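You operate a simulated robot arm through the tools that you are given. There is no shell and no other tool.

The job below is to be done with a simulated robot arm. You get a single attempt, and the scene is never put back.

JOB
Wipe the glue off the green top piece and stand its heel on the bench.
Fine: draw the slide out first and leave it out; put the rag back; the heel goes back in the row; leave the other heels and top pieces where they are. What is to be rubbed or washed off counts as gone when no trace of it is left.

It is judged by the outcome, as a careful person would: the job done as asked, and still so three seconds after it is handed in. It fails if anything else is knocked over, pushed out of place, dropped, spilled or broken.

ROBOT AND FRAMES
A 7-joint arm with a two-finger gripper, fixed in place. Base frame: the origin is on the floor under the middle of its stand, x ahead of it, y to its left, z up; the work surface is at about z = 0.8. Units: m, degrees, N and s.
With the tool pointing down near the work surface it reaches from about 0.3 to 0.74 m from the base axis. Its first joint turns from -166.0 to 166.0 degrees. Payload 2.94 kg.
The tool frame sits at the grasp point between the pads (the TCP): z along the fingers, y along the line on which they close. The tips reach 0.03 m beyond it. The gripper opens to 0.138 m; its body begins 0.109 m behind the TCP.
Orientation is that of the tool frame in the base frame, as [roll, pitch, yaw] about the fixed x, y, z axes, in that order (R = Rz(yaw) Ry(pitch) Rx(roll)). With the fingers straight down and closing along the base's y, the tool's x points along the base's -x, its y along +y and its z along -z.

CONTROLS
- The arm moves only by the tool arm_command. Its argument "moves" is a list of rows, each a list of 7 numbers: the turn, a rotation vector about the tool's x, y, z in degrees, then the shift along the tool's x, y, z in m, then the gripper command, from -1 (shut) to 1 (fully open), values between in proportion. In form: [[rx, ry, rz, x, y, z, grip], ...]. A call has 1 to 20 rows; each row shifts and turns the commanded pose from where the row before left it, along the tool's axes as they then stand. Rows are played at 5 a second. More than 0.05 m and 8.6 degrees between two rows, or a gripper value outside its range, and nothing of the call is played. Where a pose cannot be reached the arm comes as near as it can. A force on the tool above 40 N (or 10 N above the force at the start of the call, whichever is more), or a blocked arm, ends the call early, and 0.2 s more pass. Each finger travels about 0.072 m/s and halts on what it meets, pressing with about 36 N; the grip force reading is that of the motor and also rises with nothing between the fingers. The clock runs only during rows and for 0.2 s after the last one: add rows that do not move to give the fingers time. It gives the time, the measured TCP pose, the force on the tool (base axes), the opening and the grip force at its end, in the units of the frame above (readings bear some noise), with the torque about the TCP (base axes, N m) and any sound that the robot's microphone picked up.
- Cameras (640 x 400 px; columns grow to the right, rows downward): "scene" is fixed at [0.2221, 0.4898, 1.4197]; the picture's right is [-0.81, -0.58, 0.00], its down [-0.40, 0.56, -0.73] and it looks along [0.43, -0.59, -0.69] (base axes); focal length 335 px, centre (320, 200). "wrist" rides on the gripper at [0.071, 0.019, -0.146] in the tool frame; the picture's right is [-0.26, 0.96, 0.00], its down [-0.85, -0.23, -0.48] and it looks along [-0.46, -0.12, 0.88] (tool axes); focal length 280 px, centre (320, 200). There is no depth. A picture from a camera that has moved, and an enlarged one, comes with that camera's place and axes in the base frame and with its lens. The place of the scene camera against the robot may be out by one fixed shift of up to 0.012 m in any direction.
- grab_frame(camera): a new picture of that camera. No time passes.
- raise_lower(by): slides the trunk up (or, below 0, down) by that many m; the arm rides with it, the base frame stays. It gives what a move gives, with no picture.
- inspect(camera, box): a new picture of the part [left, top, right, bottom] of that camera's present view, enlarged. No time passes.
- job_done(): hands the job in; it is judged then, once.

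Places have to be worked out from the pictures, the camera data and where the tool is seen. Open the gripper and draw the arm clear of the work before you hand the job in, unless the task says otherwise.

The tools are called after ">>>" by a JSON object that holds its "fn" and its "kwargs". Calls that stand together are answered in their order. arm_command: Moves the arm, as the interface text tells. Its arguments: {"type":"object","properties":{"moves":{"type":"array","items":{"type":"array","items":{"type":"number"}}}},"required":["moves"]} The other tools are called the same way: raise_lower (by) moves the trunk up or down; grab_frame (camera) takes a picture; inspect (camera, box) takes an enlarged picture of a part of a camera's view; job_done () hands the job in.

At the start:

```text
clock: 0.0
tcp_pos: [0.4949, 0.2157, 1.1109]
tool_rot: [180.0, 0.0, -180.0]
wrist_force: [0.3, -0.1, -0.3]
moment: [0.03, 0.02, 0.03]
width: 0.1379
finger_force: 0.1
trunk travel left (down, up): [-0.4, 0.054]
```

scene: 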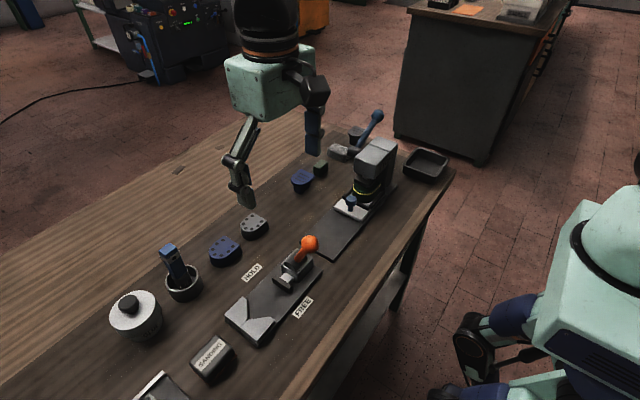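
wrist: 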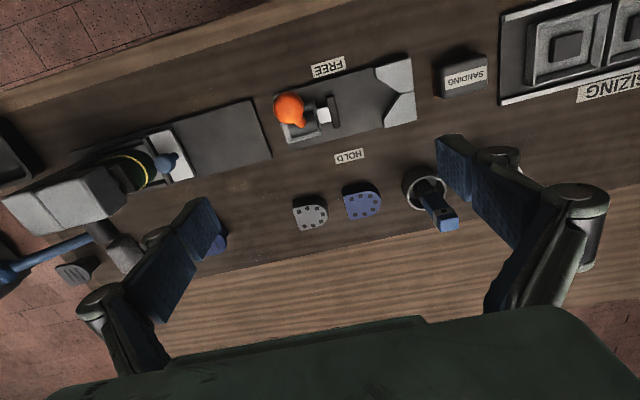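

I start by looking closer at both views to identify the objects: I can see a press with a slide, a toggle clamp, heels, a round jar and labels.

>>> {"fn": "inspect", "kwargs": {"camera": "scene", "box": [280, 90, 480, 260]}}

>>> {"fn": "inspect", "kwargs": {"camera": "scene", "box": [80, 200, 340, 400]}}

>>> {"fn": "inspect", "kwargs": {"camera": "wrist", "box": [0, 60, 300, 300]}}

>>> {"fn": "inspect", "kwargs": {"camera": "wrist", "box": [260, 0, 640, 240]}}

```text
2.35 times, centred on (380, 175) of scene
camera zoom: at [0.2221, 0.4898, 1.4197], right [-0.81, -0.58, 0.0], down [-0.4, 0.56, -0.73], along [0.43, -0.59, -0.69], focal length 787 px, centre (179, 259)
```

zoom: 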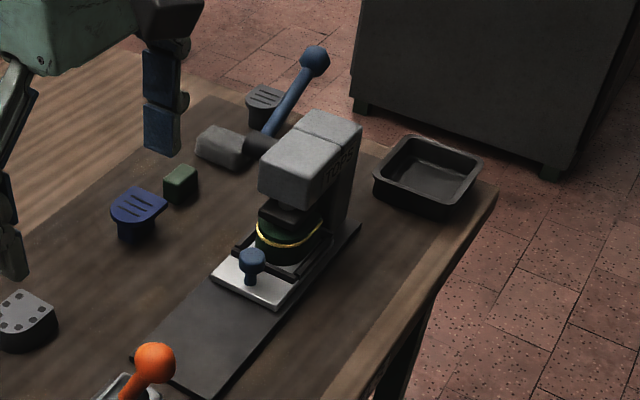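

```text
2.00 times, centred on (210, 300) of scene
camera zoom: at [0.2221, 0.4898, 1.4197], right [-0.81, -0.58, 0.0], down [-0.4, 0.56, -0.73], along [0.43, -0.59, -0.69], focal length 669 px, centre (540, 0)
```

zoom: 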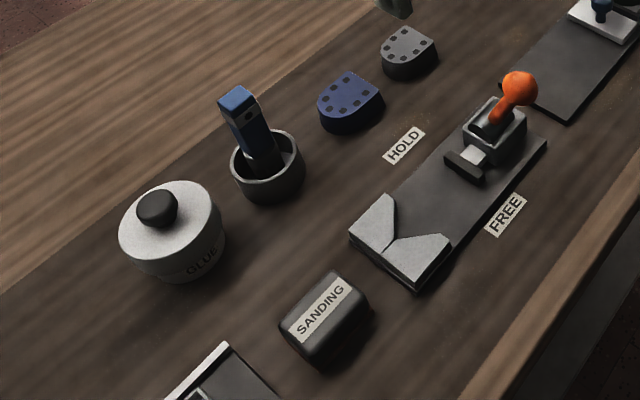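

```text
1.67 times, centred on (150, 180) of wrist
camera zoom: at [0.4218, 0.2339, 1.2562], right [0.26, 0.96, 0.0], down [0.85, -0.23, 0.48], along [0.46, -0.12, -0.88], focal length 467 px, centre (603, 233)
```

zoom: 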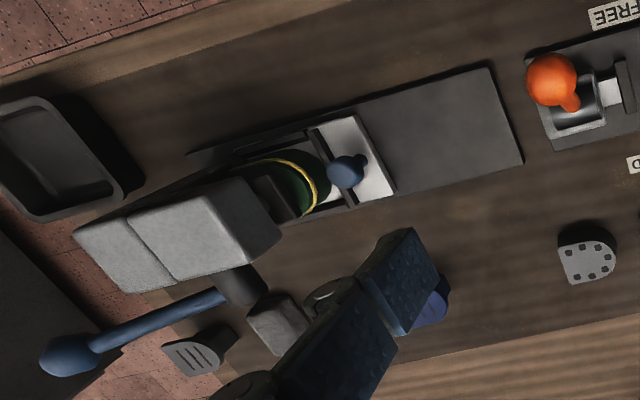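

```text
1.67 times, centred on (450, 120) of wrist
camera zoom: at [0.4218, 0.2339, 1.2562], right [0.26, 0.96, 0.0], down [0.85, -0.23, 0.48], along [0.46, -0.12, -0.88], focal length 467 px, centre (103, 333)
```

zoom: 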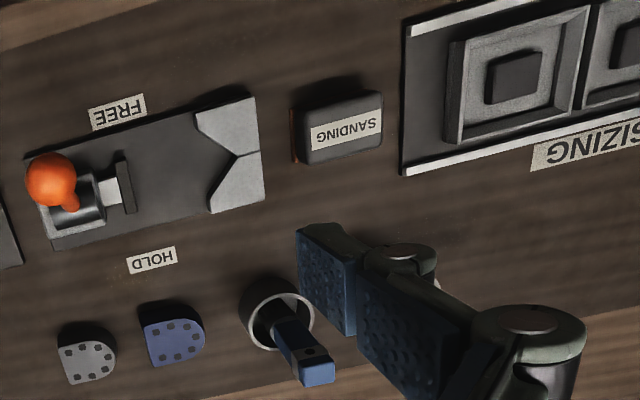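

The press stands at about x 0.47–0.56, y −0.2 to 0.1, with its slide running along y; the row of heels lies near x 0.67. I move the wrist camera toward the press at the same height to see the ram, the glue and where the rag is.

>>> {"fn": "arm_command", "kwargs": {"moves": [[0, 0, 0, 0.03, -0.04, 0, 1], [0, 0, 0, 0.03, -0.04, 0, 1], [0, 0, 0, 0.02, -0.04, 0, 1], [0, 0, 0, 0.0, -0.045, 0, 1], [0, 0, 0, 0.0, -0.045, 0, 1], [0, 0, 0, 0, 0, 0, 1]]}}

>>> {"fn": "grab_frame", "kwargs": {"camera": "wrist"}}

>>> {"fn": "grab_frame", "kwargs": {"camera": "scene"}}

```text
clock: 1.4
tcp_pos: [0.4122, 0.0007, 1.112]
tool_rot: [-179.9, 0.1, -180.0]
wrist_force: [0.3, 0.3, 0.1]
moment: [-0.03, 0.01, -0.02]
width: 0.1378
finger_force: 0.0
trunk travel left (down, up): [-0.4, 0.054]
```

```text
taken
camera wrist: at [0.3393, 0.0206, 1.2559], right [0.26, 0.96, 0.0], down [0.85, -0.23, 0.48], along [0.46, -0.12, -0.88], focal length 280 px, centre (320, 200)
```

wrist: 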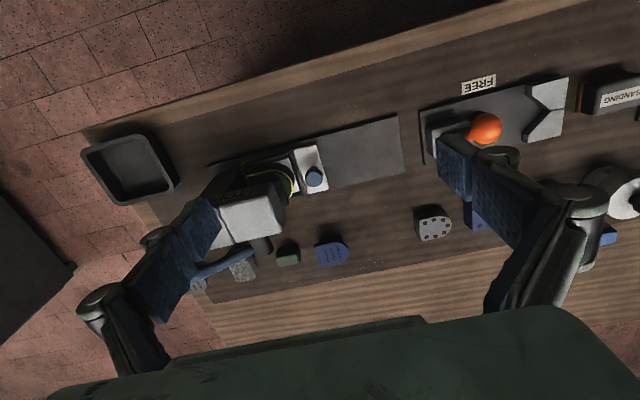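

```text
taken
```

scene: 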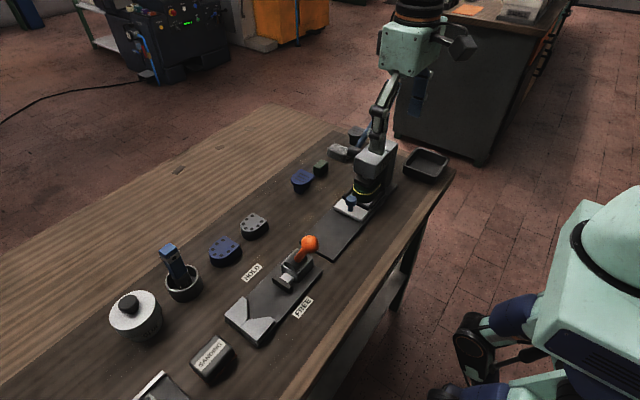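

The press is now in view of the wrist camera; I enlarge the parts around the ram and the row behind it.

>>> {"fn": "inspect", "kwargs": {"camera": "wrist", "box": [180, 200, 380, 310]}}

>>> {"fn": "inspect", "kwargs": {"camera": "wrist", "box": [200, 110, 360, 220]}}

>>> {"fn": "inspect", "kwargs": {"camera": "scene", "box": [270, 120, 400, 220]}}

```text
3.20 times, centred on (280, 255) of wrist
camera zoom: at [0.3393, 0.0206, 1.2559], right [0.26, 0.96, 0.0], down [0.85, -0.23, 0.48], along [0.46, -0.12, -0.88], focal length 897 px, centre (448, 24)
```

zoom: 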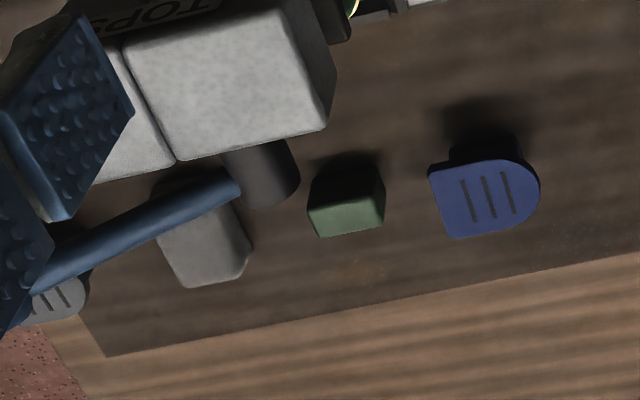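

```text
3.64 times, centred on (280, 165) of wrist
camera zoom: at [0.3393, 0.0206, 1.2559], right [0.26, 0.96, 0.0], down [0.85, -0.23, 0.48], along [0.46, -0.12, -0.88], focal length 1020 px, centre (466, 327)
```

zoom: 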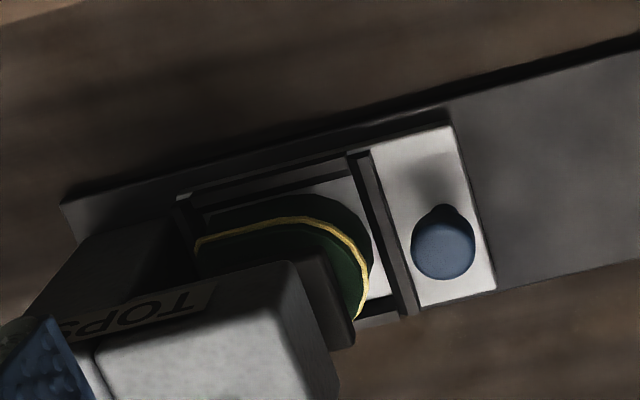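

```text
4.00 times, centred on (335, 170) of scene
camera zoom: at [0.2221, 0.4898, 1.4197], right [-0.81, -0.58, 0.0], down [-0.4, 0.56, -0.73], along [0.43, -0.59, -0.69], focal length 1338 px, centre (260, 320)
```

zoom: 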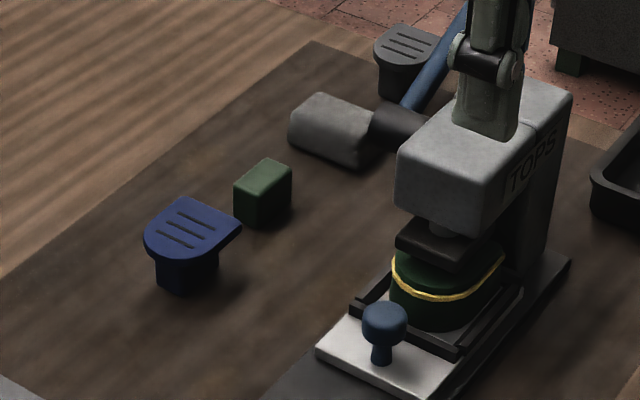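

The head reads "TOPS"; the heel with a yellow glue line sits on the slide below a dark ram pad. I will turn the tool by 90° and tilt it so the camera looks from +y toward the press, low enough to see whether the ram touches the heel.

>>> {"fn": "arm_command", "kwargs": {"moves": [[0, 0, 0, -0.03, 0.045, 0, 1], [0, 0, 0, -0.03, 0.045, 0, 1], [0, 0, 0, -0.03, 0.045, 0, 1], [0, 0, 0, 0, 0.045, 0.0, 1], [0, 0, 8.5, 0, 0, 0, 1], [0, 0, 8.5, 0, 0, 0, 1], [0, 0, 8.5, 0, 0, 0, 1], [0, 0, 8.5, 0, 0, 0, 1], [0, 0, 8.5, 0, 0, 0, 1], [0, 0, 8.5, 0, 0, 0, 1], [0, 0, 8.5, 0, 0, 0, 1], [0, 0, 8.5, 0, 0, 0, 1], [0, 0, 8.5, 0, 0, 0, 1], [0, 0, 8.5, 0, 0, 0, 1], [0, 0, 5, 0, 0, 0, 1], [0, 0, 0, 0, 0, 0, 1]]}}

>>> {"fn": "grab_frame", "kwargs": {"camera": "wrist"}}

```text
refused: row 1 steps farther than a row can; nothing moved
```

```text
taken
camera wrist: at [0.3393, 0.0206, 1.2559], right [0.26, 0.96, 0.0], down [0.85, -0.23, 0.48], along [0.46, -0.12, -0.88], focal length 280 px, centre (320, 200)
```

wrist: 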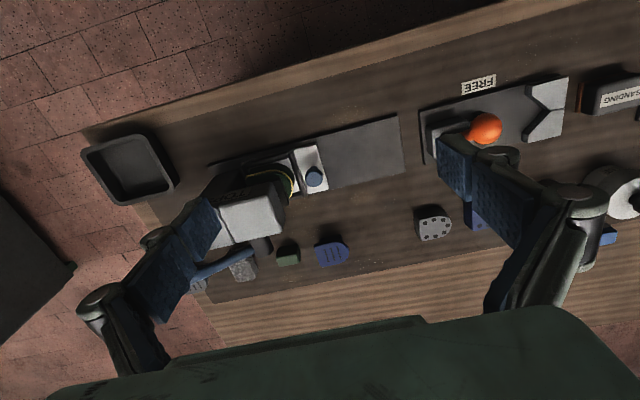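

The combined step was over 0.05 m, so nothing moved; I send the same path with smaller steps.

>>> {"fn": "arm_command", "kwargs": {"moves": [[0, 0, 0, -0.025, 0.04, 0, 1], [0, 0, 0, -0.025, 0.04, 0, 1], [0, 0, 0, -0.025, 0.04, 0, 1], [0, 0, 0, -0.015, 0.04, 0.0, 1], [0, 0, 8.5, 0, 0, 0, 1], [0, 0, 8.5, 0, 0, 0, 1], [0, 0, 8.5, 0, 0, 0, 1], [0, 0, 8.5, 0, 0, 0, 1], [0, 0, 8.5, 0, 0, 0, 1], [0, 0, 8.5, 0, 0, 0, 1], [0, 0, 8.5, 0, 0, 0, 1], [0, 0, 8.5, 0, 0, 0, 1], [0, 0, 8.5, 0, 0, 0, 1], [0, 0, 8.5, 0, 0, 0, 1], [0, 0, 5, 0, 0, 0, 1], [0, 0, 0, 0, 0, 0, 1]]}}

>>> {"fn": "grab_frame", "kwargs": {"camera": "wrist"}}

```text
clock: 4.8
tcp_pos: [0.5028, 0.1651, 1.1131]
tool_rot: [-180.0, 0.0, 89.9]
wrist_force: [-0.4, -0.8, 0.2]
moment: [0.02, -0.01, -0.01]
width: 0.138
finger_force: 0.0
trunk travel left (down, up): [-0.4, 0.054]
```

```text
taken
camera wrist: at [0.5223, 0.236, 1.2564], right [0.96, -0.26, 0.0], down [-0.23, -0.85, 0.48], along [-0.13, -0.46, -0.88], focal length 280 px, centre (320, 200)
```

wrist: 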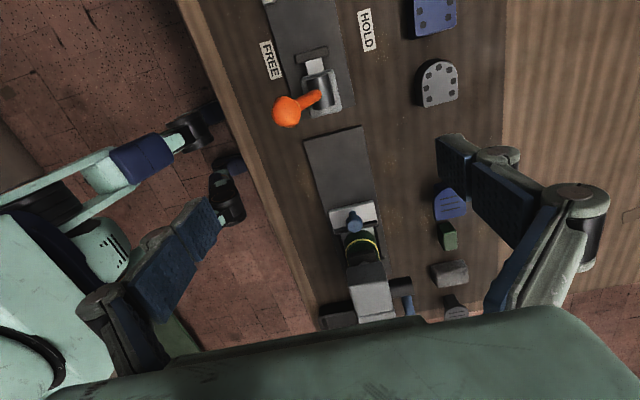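

Now I tilt the tool so the camera looks along −y under the press head, staying at height first.

>>> {"fn": "arm_command", "kwargs": {"moves": [[0, -8, 0, 0, 0, 0, 1], [0, -8, 0, 0, 0, 0, 1], [0, -8, 0, 0, 0, 0, 1], [0, -8, 0, 0, 0, 0, 1], [0, -8, 0, 0, 0, 0, 1], [0, 0, 0, 0, 0, 0, 1]]}}

>>> {"fn": "raise_lower", "kwargs": {"by": -0.13}}

>>> {"fn": "grab_frame", "kwargs": {"camera": "wrist"}}

```text
clock: 6.2
tcp_pos: [0.5039, 0.1653, 1.1121]
tool_rot: [-180.0, 40.2, 90.0]
wrist_force: [0.0, 1.1, -0.3]
moment: [0.0, 0.0, -0.01]
width: 0.138
finger_force: 0.0
trunk travel left (down, up): [-0.4, 0.054]
```

```text
clock: 7.8
tcp_pos: [0.503, 0.1648, 0.9814]
tool_rot: [-180.0, 40.0, 89.9]
wrist_force: [-0.2, -0.2, -0.5]
moment: [0.0, 0.01, 0.01]
width: 0.1381
finger_force: 0.1
trunk travel left (down, up): [-0.27, 0.184]
```

```text
taken
camera wrist: at [0.522, 0.313, 1.0465], right [0.96, -0.2, 0.17], down [-0.23, -0.34, 0.91], along [-0.12, -0.92, -0.38], focal length 280 px, centre (320, 200)
```

wrist: 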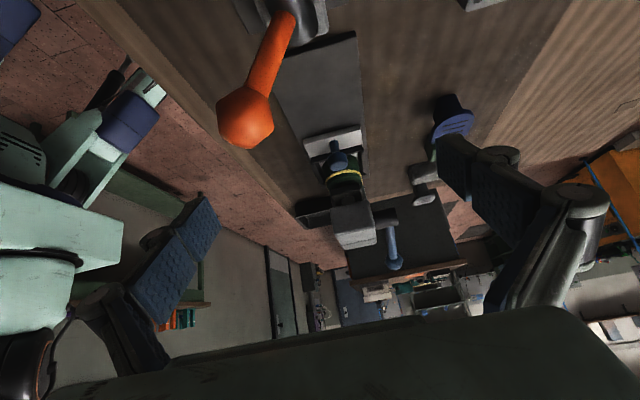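

The view is upside down but shows the press front; I enlarge it.

>>> {"fn": "inspect", "kwargs": {"camera": "wrist", "box": [280, 110, 420, 260]}}

>>> {"fn": "inspect", "kwargs": {"camera": "wrist", "box": [370, 80, 500, 280]}}

```text
2.67 times, centred on (350, 185) of wrist
camera zoom: at [0.522, 0.313, 1.0465], right [0.96, -0.2, 0.17], down [-0.23, -0.34, 0.91], along [-0.12, -0.92, -0.38], focal length 748 px, centre (240, 240)
```

zoom: 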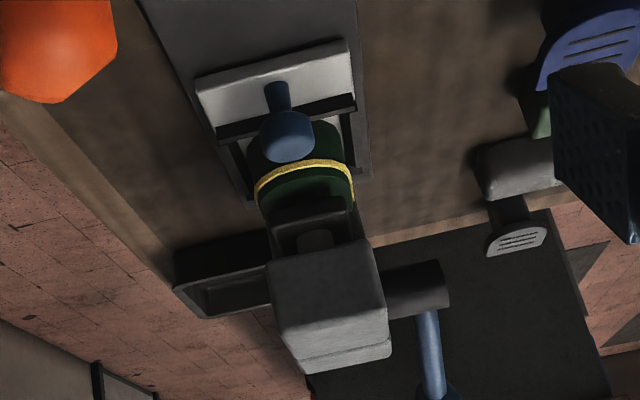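

```text
2.00 times, centred on (435, 180) of wrist
camera zoom: at [0.522, 0.313, 1.0465], right [0.96, -0.2, 0.17], down [-0.23, -0.34, 0.91], along [-0.12, -0.92, -0.38], focal length 561 px, centre (90, 240)
```

zoom: 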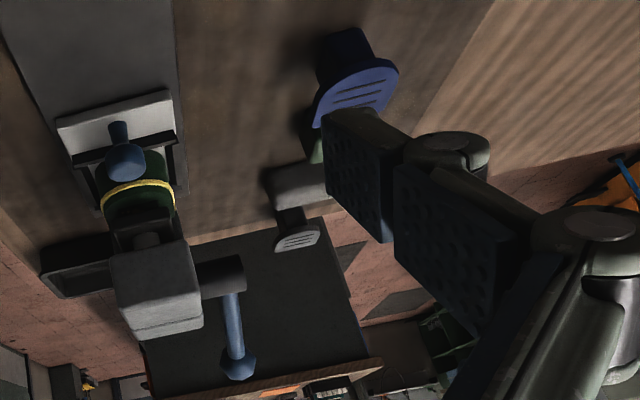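

The stem of the ram shows below the head, and its pad seems very close to the green top piece. To see whether there is a gap I shift to x≈0.60, tilt another 20° and come lower.

>>> {"fn": "arm_command", "kwargs": {"moves": [[0, 0, 0, 0, 0.04, 0, 1], [0, 0, 0, 0, 0.04, 0, 1], [0, 0, 0, 0, 0.02, 0, 1], [0, -7, 0, 0, 0, 0, 1], [0, -7, 0, 0, 0, 0, 1], [0, -6, 0, 0, 0, 0, 1], [0, 0, 0, 0, 0, 0, 1]]}}

>>> {"fn": "raise_lower", "kwargs": {"by": -0.05}}

>>> {"fn": "grab_frame", "kwargs": {"camera": "wrist"}}

>>> {"fn": "inspect", "kwargs": {"camera": "wrist", "box": [160, 100, 340, 240]}}

```text
clock: 9.4
tcp_pos: [0.6043, 0.1645, 0.9822]
tool_rot: [-179.9, 60.2, 90.0]
wrist_force: [0.1, 0.2, 0.3]
moment: [-0.02, -0.02, -0.05]
width: 0.1378
finger_force: 0.0
trunk travel left (down, up): [-0.27, 0.184]
```

```text
clock: 10.3
tcp_pos: [0.604, 0.166, 0.9309]
tool_rot: [179.9, 59.9, 90.1]
wrist_force: [-0.3, 1.1, 0.5]
moment: [-0.02, 0.0, 0.03]
width: 0.138
finger_force: 0.0
trunk travel left (down, up): [-0.22, 0.234]
```

```text
taken
camera wrist: at [0.6222, 0.3266, 0.9416], right [0.96, -0.13, 0.23], down [-0.23, -0.01, 0.97], along [-0.13, -0.99, -0.04], focal length 280 px, centre (320, 200)
```

wrist: 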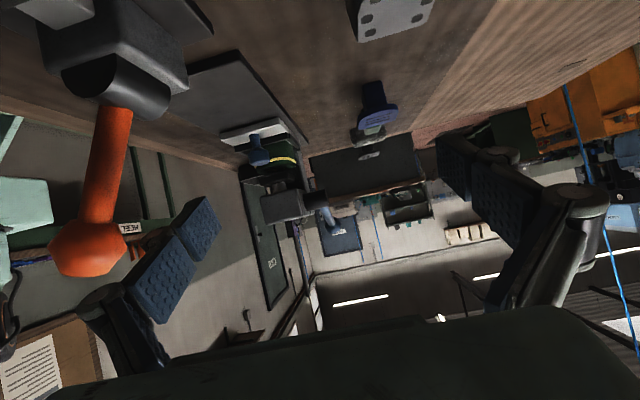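

```text
2.86 times, centred on (250, 170) of wrist
camera zoom: at [0.6222, 0.3266, 0.9416], right [0.96, -0.13, 0.23], down [-0.23, -0.01, 0.97], along [-0.13, -0.99, -0.04], focal length 801 px, centre (520, 286)
```

zoom: 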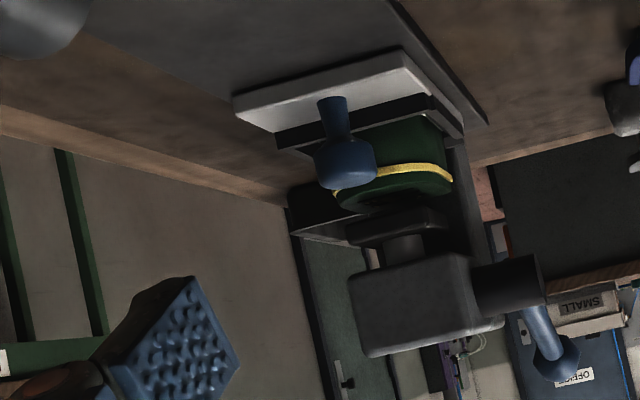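

I enlarge tightly on the contact between the ram pad and the top piece, and on the row in the background.

>>> {"fn": "inspect", "kwargs": {"camera": "wrist", "box": [220, 130, 320, 200]}}

>>> {"fn": "inspect", "kwargs": {"camera": "wrist", "box": [330, 70, 430, 170]}}

```text
5.71 times, centred on (270, 165) of wrist
camera zoom: at [0.6222, 0.3266, 0.9416], right [0.96, -0.13, 0.23], down [-0.23, -0.01, 0.97], along [-0.13, -0.99, -0.04], focal length 1602 px, centre (606, 400)
```

zoom: 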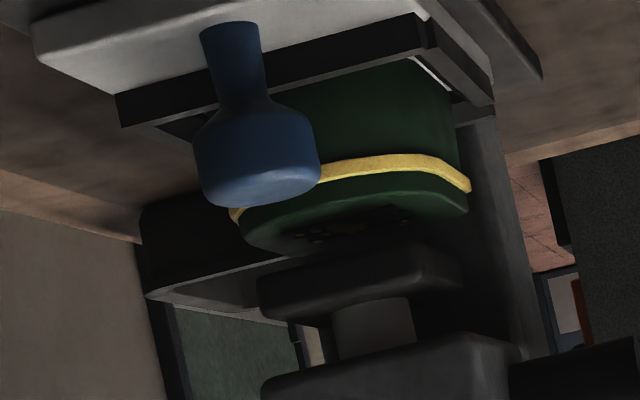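

```text
4.00 times, centred on (380, 120) of wrist
camera zoom: at [0.6222, 0.3266, 0.9416], right [0.96, -0.13, 0.23], down [-0.23, -0.01, 0.97], along [-0.13, -0.99, -0.04], focal length 1122 px, centre (80, 520)
```

zoom: 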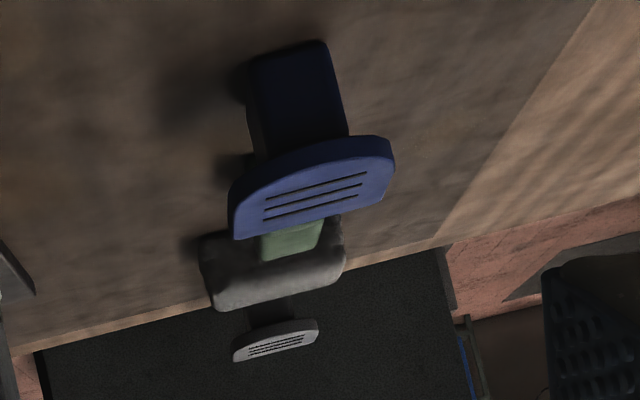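

There is a clear gap between ram pad and top piece, so the ram is up and the slide can simply be drawn toward +y. Next I want to identify the rag: I raise, reduce the tilt and look at the grey and green lumps behind the press.

>>> {"fn": "raise_lower", "kwargs": {"by": 0.07}}

>>> {"fn": "arm_command", "kwargs": {"moves": [[0, 8, 0, 0, 0, 0, 1], [0, 8, 0, 0, 0, 0, 1], [0, 8, 0, 0, 0, 0, 1], [0, 8, 0, 0, 0, 0, 1], [0, 8, 0, 0, 0, 0, 1], [0, 0, 0, -0.039, 0.014, 0.0142, 1], [0, 0, 0, -0.039, 0.014, 0.0142, 1], [0, 0, 0, -0.039, 0.014, 0.0142, 1], [0, 0, 0, -0.039, 0.014, 0.0142, 1], [0, 0, 0, 0, 0, 0, 1]]}}

>>> {"fn": "grab_frame", "kwargs": {"camera": "wrist"}}

```text
clock: 11.4
tcp_pos: [0.604, 0.1651, 1.0012]
tool_rot: [-179.9, 60.0, 90.0]
wrist_force: [0.2, -0.1, 0.0]
moment: [0.01, -0.06, 0.01]
width: 0.1381
finger_force: 0.0
trunk travel left (down, up): [-0.29, 0.164]
```

```text
clock: 13.6
tcp_pos: [0.6586, -0.0021, 0.9995]
tool_rot: [-179.9, 20.0, 90.1]
wrist_force: [0.8, -0.5, -0.1]
moment: [0.04, 0.0, 0.0]
width: 0.1383
finger_force: 0.1
trunk travel left (down, up): [-0.29, 0.164]
```

```text
taken
camera wrist: at [0.6776, 0.1147, 1.1121], right [0.97, -0.25, 0.09], down [-0.23, -0.64, 0.74], along [-0.12, -0.73, -0.67], focal length 280 px, centre (320, 200)
```

wrist: 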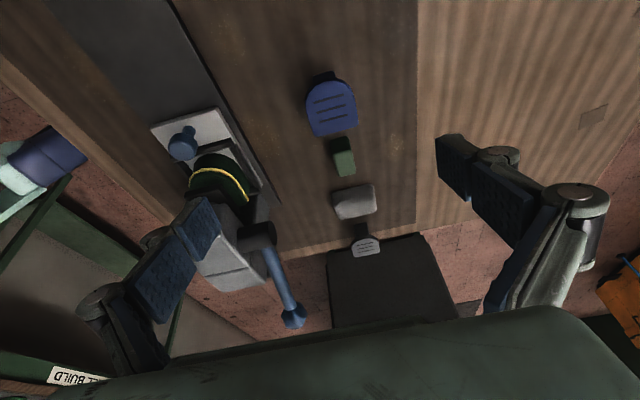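

>>> {"fn": "inspect", "kwargs": {"camera": "wrist", "box": [290, 60, 410, 260]}}

>>> {"fn": "inspect", "kwargs": {"camera": "wrist", "box": [310, 130, 400, 230]}}

>>> {"fn": "inspect", "kwargs": {"camera": "wrist", "box": [140, 90, 290, 230]}}

```text
2.00 times, centred on (350, 160) of wrist
camera zoom: at [0.6776, 0.1147, 1.1121], right [0.97, -0.25, 0.09], down [-0.23, -0.64, 0.74], along [-0.12, -0.73, -0.67], focal length 561 px, centre (260, 280)
```

zoom: 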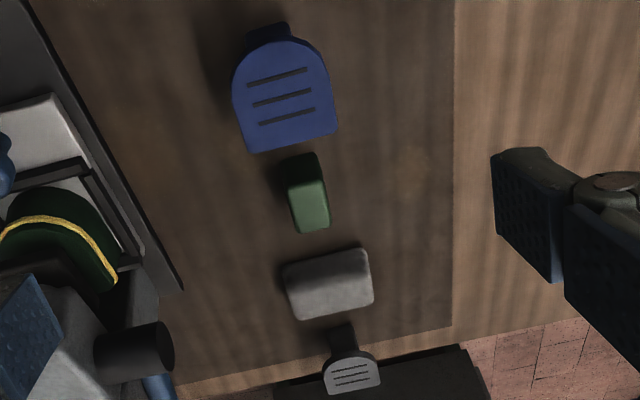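

```text
4.00 times, centred on (355, 180) of wrist
camera zoom: at [0.6776, 0.1147, 1.1121], right [0.97, -0.25, 0.09], down [-0.23, -0.64, 0.74], along [-0.12, -0.73, -0.67], focal length 1122 px, centre (180, 280)
```

zoom: 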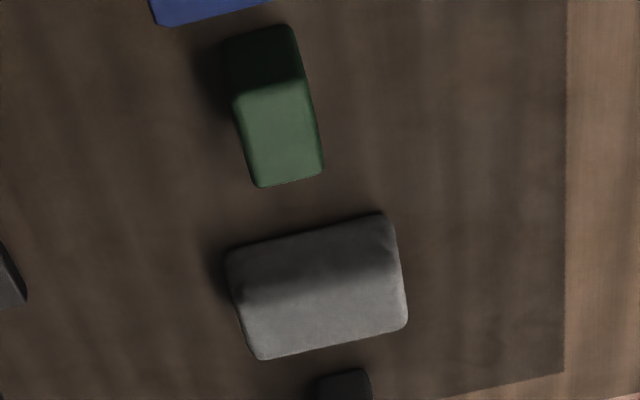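

```text
2.86 times, centred on (215, 160) of wrist
camera zoom: at [0.6776, 0.1147, 1.1121], right [0.97, -0.25, 0.09], down [-0.23, -0.64, 0.74], along [-0.12, -0.73, -0.67], focal length 801 px, centre (620, 314)
```

zoom: 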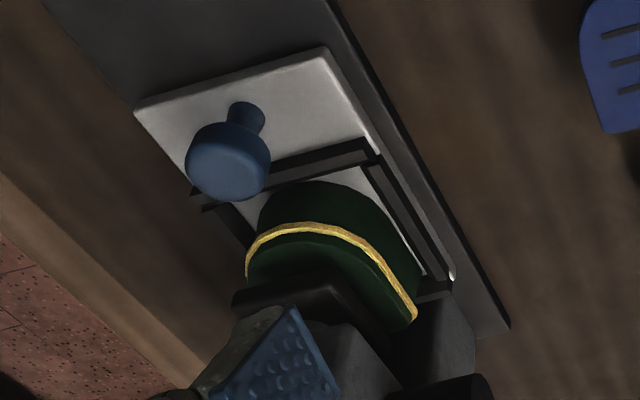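

>>> {"fn": "inspect", "kwargs": {"camera": "wrist", "box": [325, 175, 385, 225]}}

>>> {"fn": "inspect", "kwargs": {"camera": "wrist", "box": [315, 130, 365, 180]}}

>>> {"fn": "inspect", "kwargs": {"camera": "scene", "box": [150, 220, 230, 310]}}

>>> {"fn": "inspect", "kwargs": {"camera": "scene", "box": [180, 300, 250, 400]}}

```text
8.00 times, centred on (355, 200) of wrist
camera zoom: at [0.6776, 0.1147, 1.1121], right [0.97, -0.25, 0.09], down [-0.23, -0.64, 0.74], along [-0.12, -0.73, -0.67], focal length 2243 px, centre (40, 200)
```

zoom: 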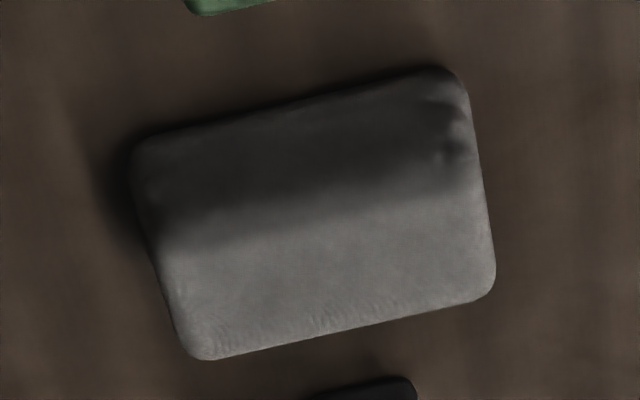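

```text
8.00 times, centred on (340, 155) of wrist
camera zoom: at [0.6776, 0.1147, 1.1121], right [0.97, -0.25, 0.09], down [-0.23, -0.64, 0.74], along [-0.12, -0.73, -0.67], focal length 2243 px, centre (160, 560)
```

zoom: 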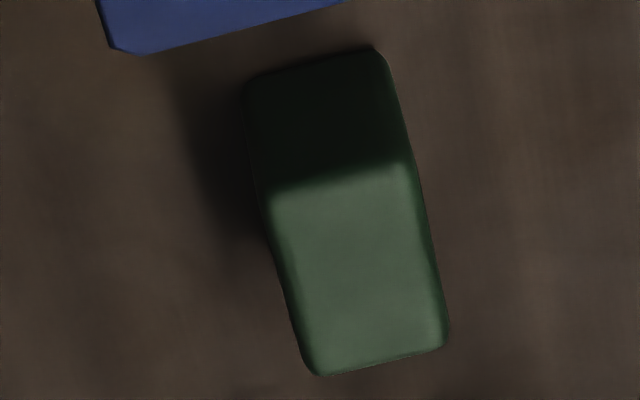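

```text
4.44 times, centred on (190, 265) of scene
camera zoom: at [0.2221, 0.4898, 1.4197], right [-0.81, -0.58, 0.0], down [-0.4, 0.56, -0.73], along [0.43, -0.59, -0.69], focal length 1487 px, centre (898, -89)
```

zoom: 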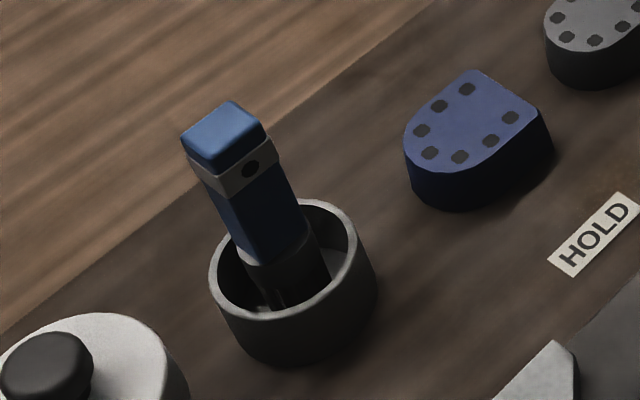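

```text
4.00 times, centred on (215, 350) of scene
camera zoom: at [0.2221, 0.4898, 1.4197], right [-0.81, -0.58, 0.0], down [-0.4, 0.56, -0.73], along [0.43, -0.59, -0.69], focal length 1338 px, centre (740, -400)
```

zoom: 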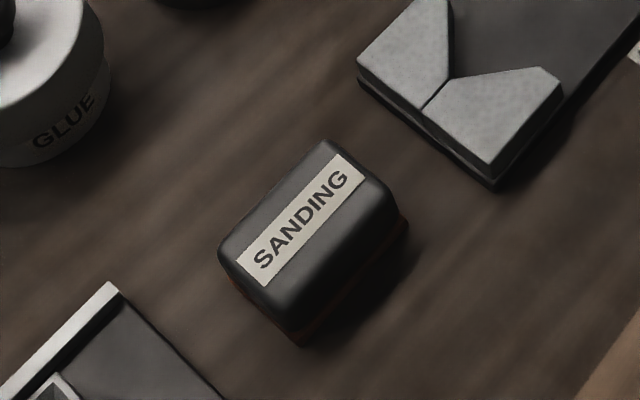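

The grey pad shows cloth-like wrinkles at its edge, so I take it as the rag (about 0.67, −0.225); the brush, sanding block and wax-like green block are not for this. Triangulating gives the slide knob top at about (0.508, −0.035, 0.850) and the plate top at z≈0.815. I move in front of the knob with a slight tilt, opening the fingers partly.

>>> {"fn": "arm_command", "kwargs": {"moves": [[0, 6, 0, 0, 0, 0, 1], [0, 6, 0, 0, 0, 0, 0.5], [0, 0, 0, 0.01, -0.045, 0, 0], [0, 0, 0, 0.01, -0.045, 0, -0.1], [0, 0, 0, 0, -0.045, 0, -0.1], [0, 0, 0, 0, -0.015, 0, -0.1], [0, 0, 0, 0, 0, 0, -0.1]]}}

>>> {"fn": "grab_frame", "kwargs": {"camera": "wrist"}}

>>> {"fn": "grab_frame", "kwargs": {"camera": "scene"}}

```text
clock: 15.2
tcp_pos: [0.5098, 0.0183, 0.999]
tool_rot: [179.9, 8.0, 89.9]
wrist_force: [0.1, 0.2, 1.2]
moment: [0.02, 0.03, -0.01]
width: 0.0624
finger_force: 0.1
trunk travel left (down, up): [-0.29, 0.164]
```

```text
taken
camera wrist: at [0.528, 0.108, 1.1326], right [0.96, -0.26, 0.04], down [-0.23, -0.77, 0.59], along [-0.12, -0.58, -0.81], focal length 280 px, centre (320, 200)
```

wrist: 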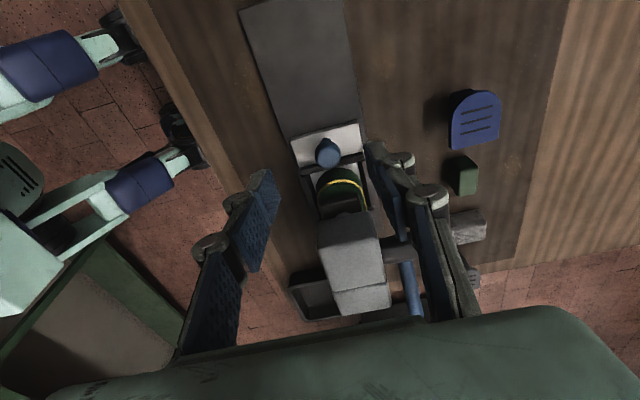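

```text
taken
```

scene: 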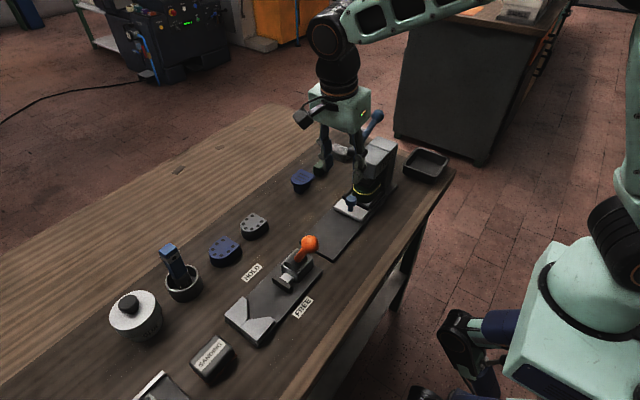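

The knob appears where predicted. I descend in front of and around it, stopping to check before closing.

>>> {"fn": "arm_command", "kwargs": {"moves": [[0, 0, 0, -0.0069, 0, 0.0371, -0.1], [0, 0, 0, -0.0069, 0, 0.0371, -0.1], [0, 0, 0, -0.0069, 0, 0.0371, -0.1], [0, 0, 0, -0.0069, -0.001, 0.0371, -0.1], [0, 0, 0, 0, 0, 0, -0.1]]}}

>>> {"fn": "grab_frame", "kwargs": {"camera": "wrist"}}

>>> {"fn": "inspect", "kwargs": {"camera": "scene", "box": [290, 120, 430, 240]}}

```text
clock: 16.4
tcp_pos: [0.5109, -0.0282, 0.8543]
tool_rot: [180.0, 8.0, 90.0]
wrist_force: [-0.1, 1.1, 0.8]
moment: [-0.02, 0.02, 0.0]
width: 0.0621
finger_force: 0.1
trunk travel left (down, up): [-0.29, 0.164]
```

```text
taken
camera wrist: at [0.5288, 0.0617, 0.9875], right [0.96, -0.26, 0.04], down [-0.23, -0.77, 0.59], along [-0.12, -0.58, -0.81], focal length 280 px, centre (320, 200)
```

wrist: 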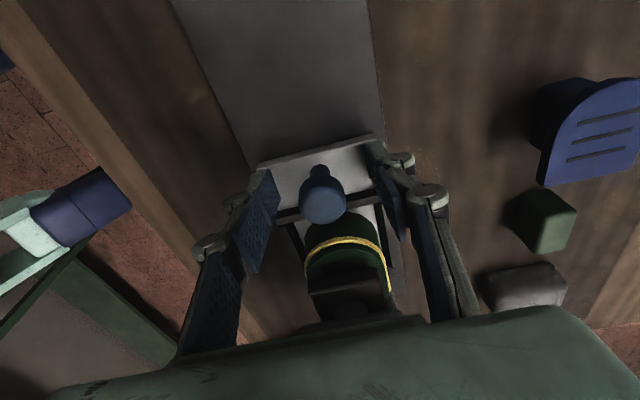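

```text
3.33 times, centred on (360, 180) of scene
camera zoom: at [0.2221, 0.4898, 1.4197], right [-0.81, -0.58, 0.0], down [-0.4, 0.56, -0.73], along [0.43, -0.59, -0.69], focal length 1115 px, centre (187, 267)
```

zoom: 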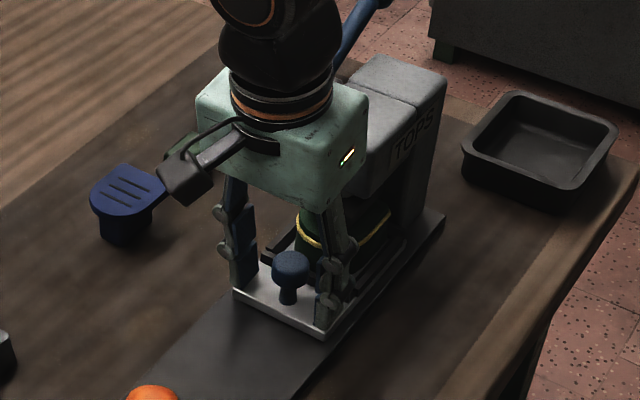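

The knob is between the pads. I centre by 2 mm and close on it.

>>> {"fn": "arm_command", "kwargs": {"moves": [[0, 0, 0, 0, -0.002, 0, -0.1], [0, 0, 0, 0, 0, 0, -1], [0, 0, 0, 0, 0, 0, -1], [0, 0, 0, 0, 0, 0, -1]]}}

>>> {"fn": "inspect", "kwargs": {"camera": "wrist", "box": [240, 120, 440, 300]}}

```text
clock: 17.4
tcp_pos: [0.5096, -0.0281, 0.8555]
tool_rot: [179.8, 8.0, 90.1]
wrist_force: [11.7, -0.3, 0.9]
moment: [-0.05, -0.12, 0.08]
width: 0.0262
finger_force: 45.2
trunk travel left (down, up): [-0.29, 0.164]
```

```text
2.22 times, centred on (340, 210) of wrist
camera zoom: at [0.5278, 0.062, 0.9882], right [0.97, -0.26, 0.04], down [-0.23, -0.77, 0.59], along [-0.12, -0.58, -0.81], focal length 623 px, centre (276, 178)
```

zoom: 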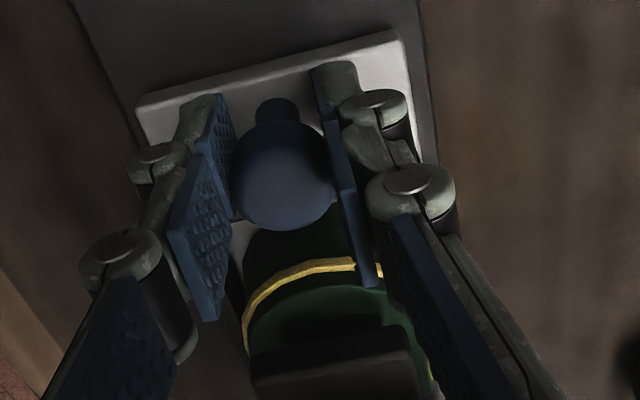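

The knob is held (26 mm). The sideways 11.7 N says the knob is slightly to +x, so I shift back 2 mm and then pull gently toward +y.

>>> {"fn": "arm_command", "kwargs": {"moves": [[0, 0, 0, 0, 0.002, 0, -1], [0, 0, 0, 0.0099, 0, -0.0014, -1], [0, 0, 0, 0.0148, 0, -0.0021, -1], [0, 0, 0, 0.0148, 0, -0.0021, -1], [0, 0, 0, 0.0099, 0, -0.0014, -1], [0, 0, 0, 0, 0, 0, -1]]}}

>>> {"fn": "inspect", "kwargs": {"camera": "scene", "box": [270, 120, 430, 270]}}

```text
clock: 18.8
tcp_pos: [0.5098, 0.0212, 0.8543]
tool_rot: [179.9, 8.1, 90.0]
wrist_force: [16.4, 0.1, 6.3]
moment: [-0.17, -0.06, 0.05]
width: 0.0261
finger_force: 45.1
trunk travel left (down, up): [-0.29, 0.164]
```

```text
2.67 times, centred on (350, 195) of scene
camera zoom: at [0.2221, 0.4898, 1.4197], right [-0.81, -0.58, 0.0], down [-0.4, 0.56, -0.73], along [0.43, -0.59, -0.69], focal length 892 px, centre (240, 213)
```

zoom: 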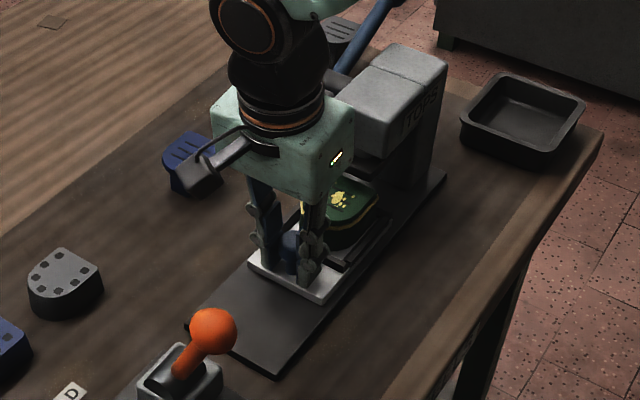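

The slide follows and a yellow smear is now visible on top of the green piece as well. I test the sideways load by shifting 4 mm to −x before pulling on.

>>> {"fn": "arm_command", "kwargs": {"moves": [[0, 0, 0, 0, -0.002, 0, -1], [0, 0, 0, 0, -0.002, 0, -1], [0, 0, 0, 0, 0, 0, -1]]}}

```text
clock: 19.6
tcp_pos: [0.5096, 0.0222, 0.8535]
tool_rot: [179.4, 8.1, 89.9]
wrist_force: [27.9, -0.8, 1.0]
moment: [-0.17, -0.19, 0.19]
width: 0.0263
finger_force: 45.0
trunk travel left (down, up): [-0.29, 0.164]
```

Shifting −x raised the load, so the knob really is to +x; I shift back by 7 mm in command.

>>> {"fn": "arm_command", "kwargs": {"moves": [[0, 0, 0, 0, 0.003, 0, -1], [0, 0, 0, 0, 0.002, 0, -1], [0, 0, 0, 0, 0.002, 0, -1], [0, 0, 0, 0, 0, 0, -1]]}}

```text
clock: 20.6
tcp_pos: [0.5103, 0.0211, 0.8554]
tool_rot: [-179.8, 7.9, 90.0]
wrist_force: [-1.0, 0.1, 7.6]
moment: [0.21, 0.12, 0.04]
width: 0.0259
finger_force: 45.1
trunk travel left (down, up): [-0.29, 0.164]
```

The side load is now nil. I continue pulling toward +y.

>>> {"fn": "arm_command", "kwargs": {"moves": [[0, 0, 0, 0.0148, 0, -0.0021, -1], [0, 0, 0, 0.0148, 0, -0.0021, -1], [0, 0, 0, 0.0148, 0, -0.0021, -1], [0, 0, 0, 0, 0, 0, -1]]}}

>>> {"fn": "inspect", "kwargs": {"camera": "scene", "box": [270, 120, 430, 270]}}

```text
clock: 21.6
tcp_pos: [0.5119, 0.0666, 0.8539]
tool_rot: [180.0, 8.1, 90.0]
wrist_force: [-10.4, 0.0, 11.8]
moment: [-0.32, 0.14, -0.06]
width: 0.0259
finger_force: 45.5
trunk travel left (down, up): [-0.29, 0.164]
```

```text
2.67 times, centred on (350, 195) of scene
camera zoom: at [0.2221, 0.4898, 1.4197], right [-0.81, -0.58, 0.0], down [-0.4, 0.56, -0.73], along [0.43, -0.59, -0.69], focal length 892 px, centre (240, 213)
```

zoom: 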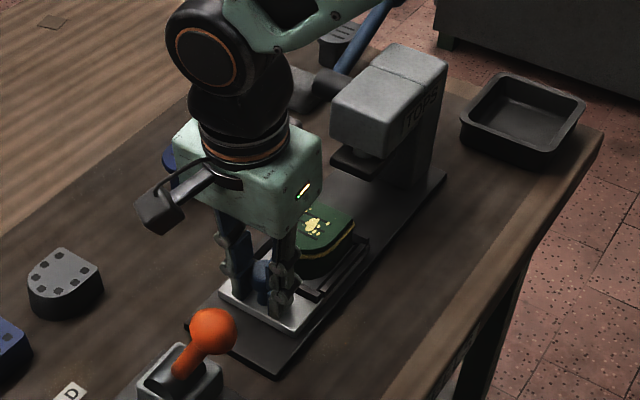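

Nearly out. I correct x by −2 mm and pull a bit further, watching for an end stop.

>>> {"fn": "arm_command", "kwargs": {"moves": [[0, 0, 0, 0.0099, -0.002, -0.0014, -1], [0, 0, 0, 0.0099, 0, -0.0014, -1], [0, 0, 0, 0.005, 0, -0.0007, -1], [0, 0, 0, 0, 0, 0, -1]]}}

>>> {"fn": "inspect", "kwargs": {"camera": "scene", "box": [270, 120, 430, 270]}}

>>> {"fn": "grab_frame", "kwargs": {"camera": "wrist"}}

```text
clock: 22.6
tcp_pos: [0.5106, 0.0931, 0.8539]
tool_rot: [180.0, 8.0, 90.0]
wrist_force: [-0.2, -0.1, -5.0]
moment: [0.14, -0.09, -0.02]
width: 0.0258
finger_force: 44.7
trunk travel left (down, up): [-0.29, 0.164]
```

```text
2.67 times, centred on (350, 195) of scene
camera zoom: at [0.2221, 0.4898, 1.4197], right [-0.81, -0.58, 0.0], down [-0.4, 0.56, -0.73], along [0.43, -0.59, -0.69], focal length 892 px, centre (240, 213)
```

zoom: 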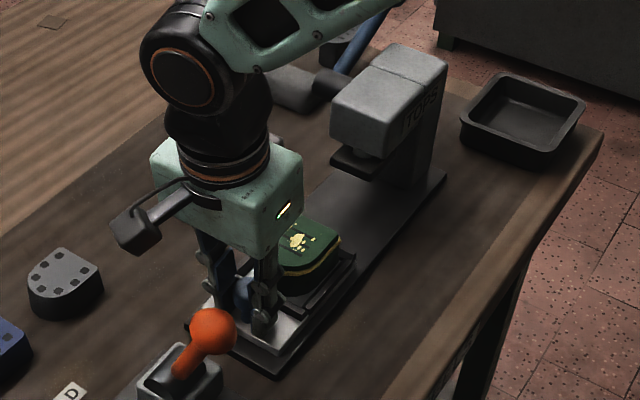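

```text
taken
camera wrist: at [0.5284, 0.1814, 0.9879], right [0.96, -0.26, 0.04], down [-0.23, -0.77, 0.59], along [-0.12, -0.58, -0.81], focal length 280 px, centre (320, 200)
```

wrist: 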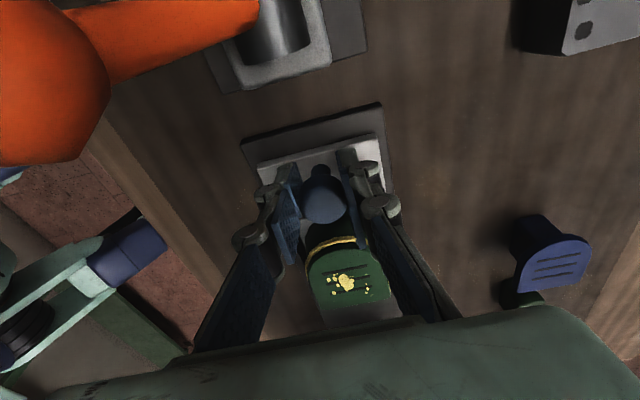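

The heel is clear of the ram; the smear of glue sits on its slotted top face. I pull a little more to feel for the end stop.

>>> {"fn": "arm_command", "kwargs": {"moves": [[0, 0, 0, 0.005, 0, -0.0007, -1], [0, 0, 0, 0.005, 0, -0.0007, -1], [0, 0, 0, 0.005, 0, -0.0007, -1], [0, 0, 0, 0, 0, 0, -1]]}}

```text
clock: 23.6
tcp_pos: [0.51, 0.1013, 0.8546]
tool_rot: [-179.8, 8.2, 89.8]
wrist_force: [-3.4, -19.0, -11.0]
moment: [-0.36, 0.06, -0.14]
width: 0.0261
finger_force: 45.0
trunk travel left (down, up): [-0.29, 0.164]
```

A −19 N reaction in y at y≈0.101: the slide is at its end stop. I relax the command a few millimetres, open, and look.

>>> {"fn": "arm_command", "kwargs": {"moves": [[0, 0, 0, -0.005, 0, 0.0007, -1], [0, 0, 0, 0, 0, 0, -1], [0, 0, 0, 0, 0, 0, -0.1], [0, 0, 0, 0, 0, 0, -0.1]]}}

>>> {"fn": "grab_frame", "kwargs": {"camera": "wrist"}}

>>> {"fn": "inspect", "kwargs": {"camera": "scene", "box": [250, 120, 430, 270]}}

```text
clock: 24.6
tcp_pos: [0.5102, 0.1023, 0.8562]
tool_rot: [179.8, 7.9, 89.9]
wrist_force: [-0.4, 0.6, -0.6]
moment: [0.01, 0.02, 0.0]
width: 0.062
finger_force: 0.0
trunk travel left (down, up): [-0.29, 0.164]
```

```text
taken
camera wrist: at [0.5284, 0.1915, 0.9896], right [0.97, -0.26, 0.04], down [-0.23, -0.77, 0.59], along [-0.12, -0.58, -0.81], focal length 280 px, centre (320, 200)
```

wrist: 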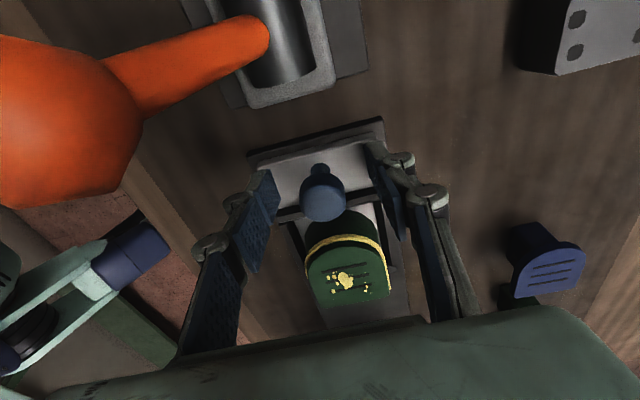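

```text
2.67 times, centred on (340, 195) of scene
camera zoom: at [0.2221, 0.4898, 1.4197], right [-0.81, -0.58, 0.0], down [-0.4, 0.56, -0.73], along [0.43, -0.59, -0.69], focal length 892 px, centre (267, 213)
```

zoom: 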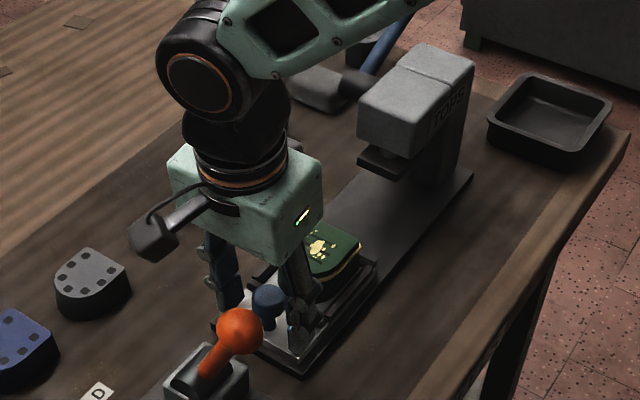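

I enlarge the heel to see where the glue is and how the heel is nested.

>>> {"fn": "inspect", "kwargs": {"camera": "wrist", "box": [270, 180, 430, 330]}}

>>> {"fn": "inspect", "kwargs": {"camera": "scene", "box": [340, 190, 400, 240]}}

```text
2.67 times, centred on (350, 255) of wrist
camera zoom: at [0.5284, 0.1915, 0.9896], right [0.97, -0.26, 0.04], down [-0.23, -0.77, 0.59], along [-0.12, -0.58, -0.81], focal length 748 px, centre (240, 53)
```

zoom: 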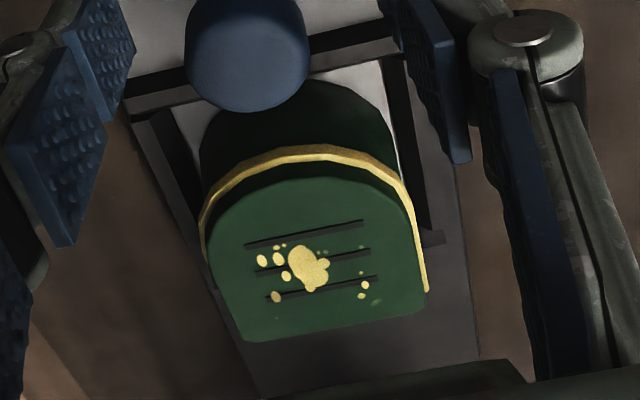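

```text
8.00 times, centred on (370, 215) of scene
camera zoom: at [0.2221, 0.4898, 1.4197], right [-0.81, -0.58, 0.0], down [-0.4, 0.56, -0.73], along [0.43, -0.59, -0.69], focal length 2677 px, centre (-80, 80)
```

zoom: 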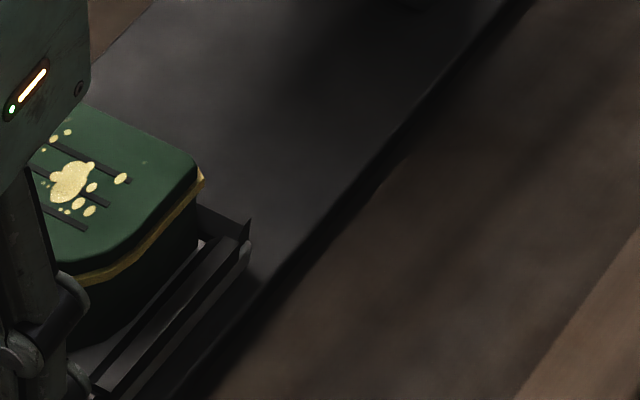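

The heel's top face is at z≈0.862, spanning x≈0.48–0.54, y≈0.00–0.06, with the glue smear around (0.508, 0.026). Now I lift away, straighten the tool and travel above the row to look at the rag from close by.

>>> {"fn": "arm_command", "kwargs": {"moves": [[0, 0, 0, -0.0056, 0, -0.0396, -0.1], [0, 0, 0, -0.0056, 0, -0.0396, -0.1], [0, 0, 0, -0.0056, 0, -0.0396, -0.1], [0, 0, 0, -0.0056, 0, -0.0396, 0.2], [0, 8, 0, 0, 0, 0, 0.2], [0, 0, 0, 0, 0.04, -0.01, 0.2], [0, 0, 0, 0, 0.04, -0.01, 0.2], [0, 0, 0, 0, 0.04, -0.01, 0.2], [0, 0, 0, 0, 0.039, -0.01, 0.2], [0, 0, 0, -0.045, 0, 0, 0.2], [0, 0, 0, -0.045, 0, 0, 0.2], [0, 0, 0, -0.045, 0, 0, 0.2], [0, 0, 0, -0.045, 0, 0, 0.2], [0, 0, 0, -0.045, 0, 0, 0.2], [0, 0, 0, 0, 0, 0, 0.2]]}}

>>> {"fn": "grab_frame", "kwargs": {"camera": "wrist"}}

>>> {"fn": "grab_frame", "kwargs": {"camera": "scene"}}

```text
clock: 27.8
tcp_pos: [0.6701, -0.1236, 1.0543]
tool_rot: [179.9, 0.0, 90.0]
wrist_force: [0.4, -0.2, 0.1]
moment: [0.01, -0.02, 0.01]
width: 0.0829
finger_force: 0.1
trunk travel left (down, up): [-0.29, 0.164]
```

```text
taken
camera wrist: at [0.6874, -0.0528, 1.1984], right [0.97, -0.26, 0.0], down [-0.23, -0.85, 0.48], along [-0.12, -0.46, -0.88], focal length 280 px, centre (320, 200)
```

wrist: 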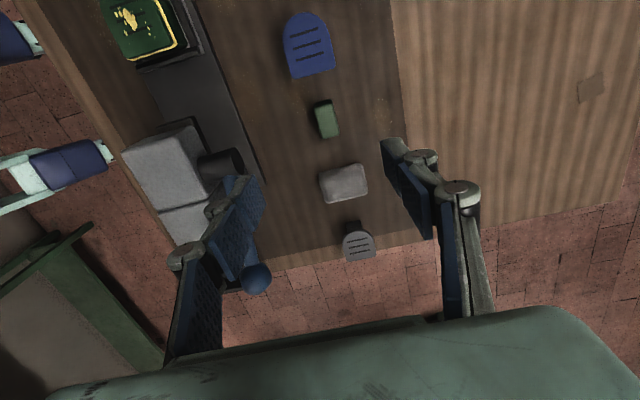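

```text
taken
```

scene: 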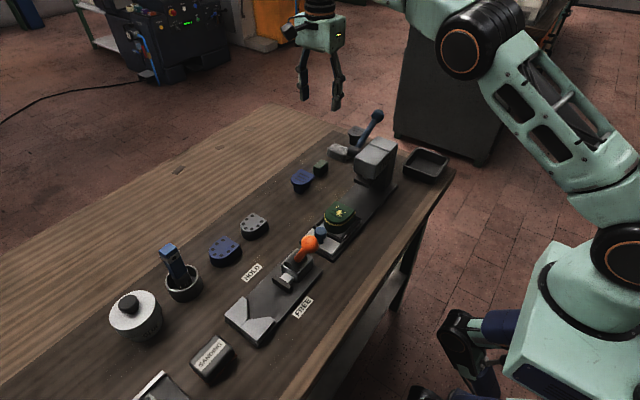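

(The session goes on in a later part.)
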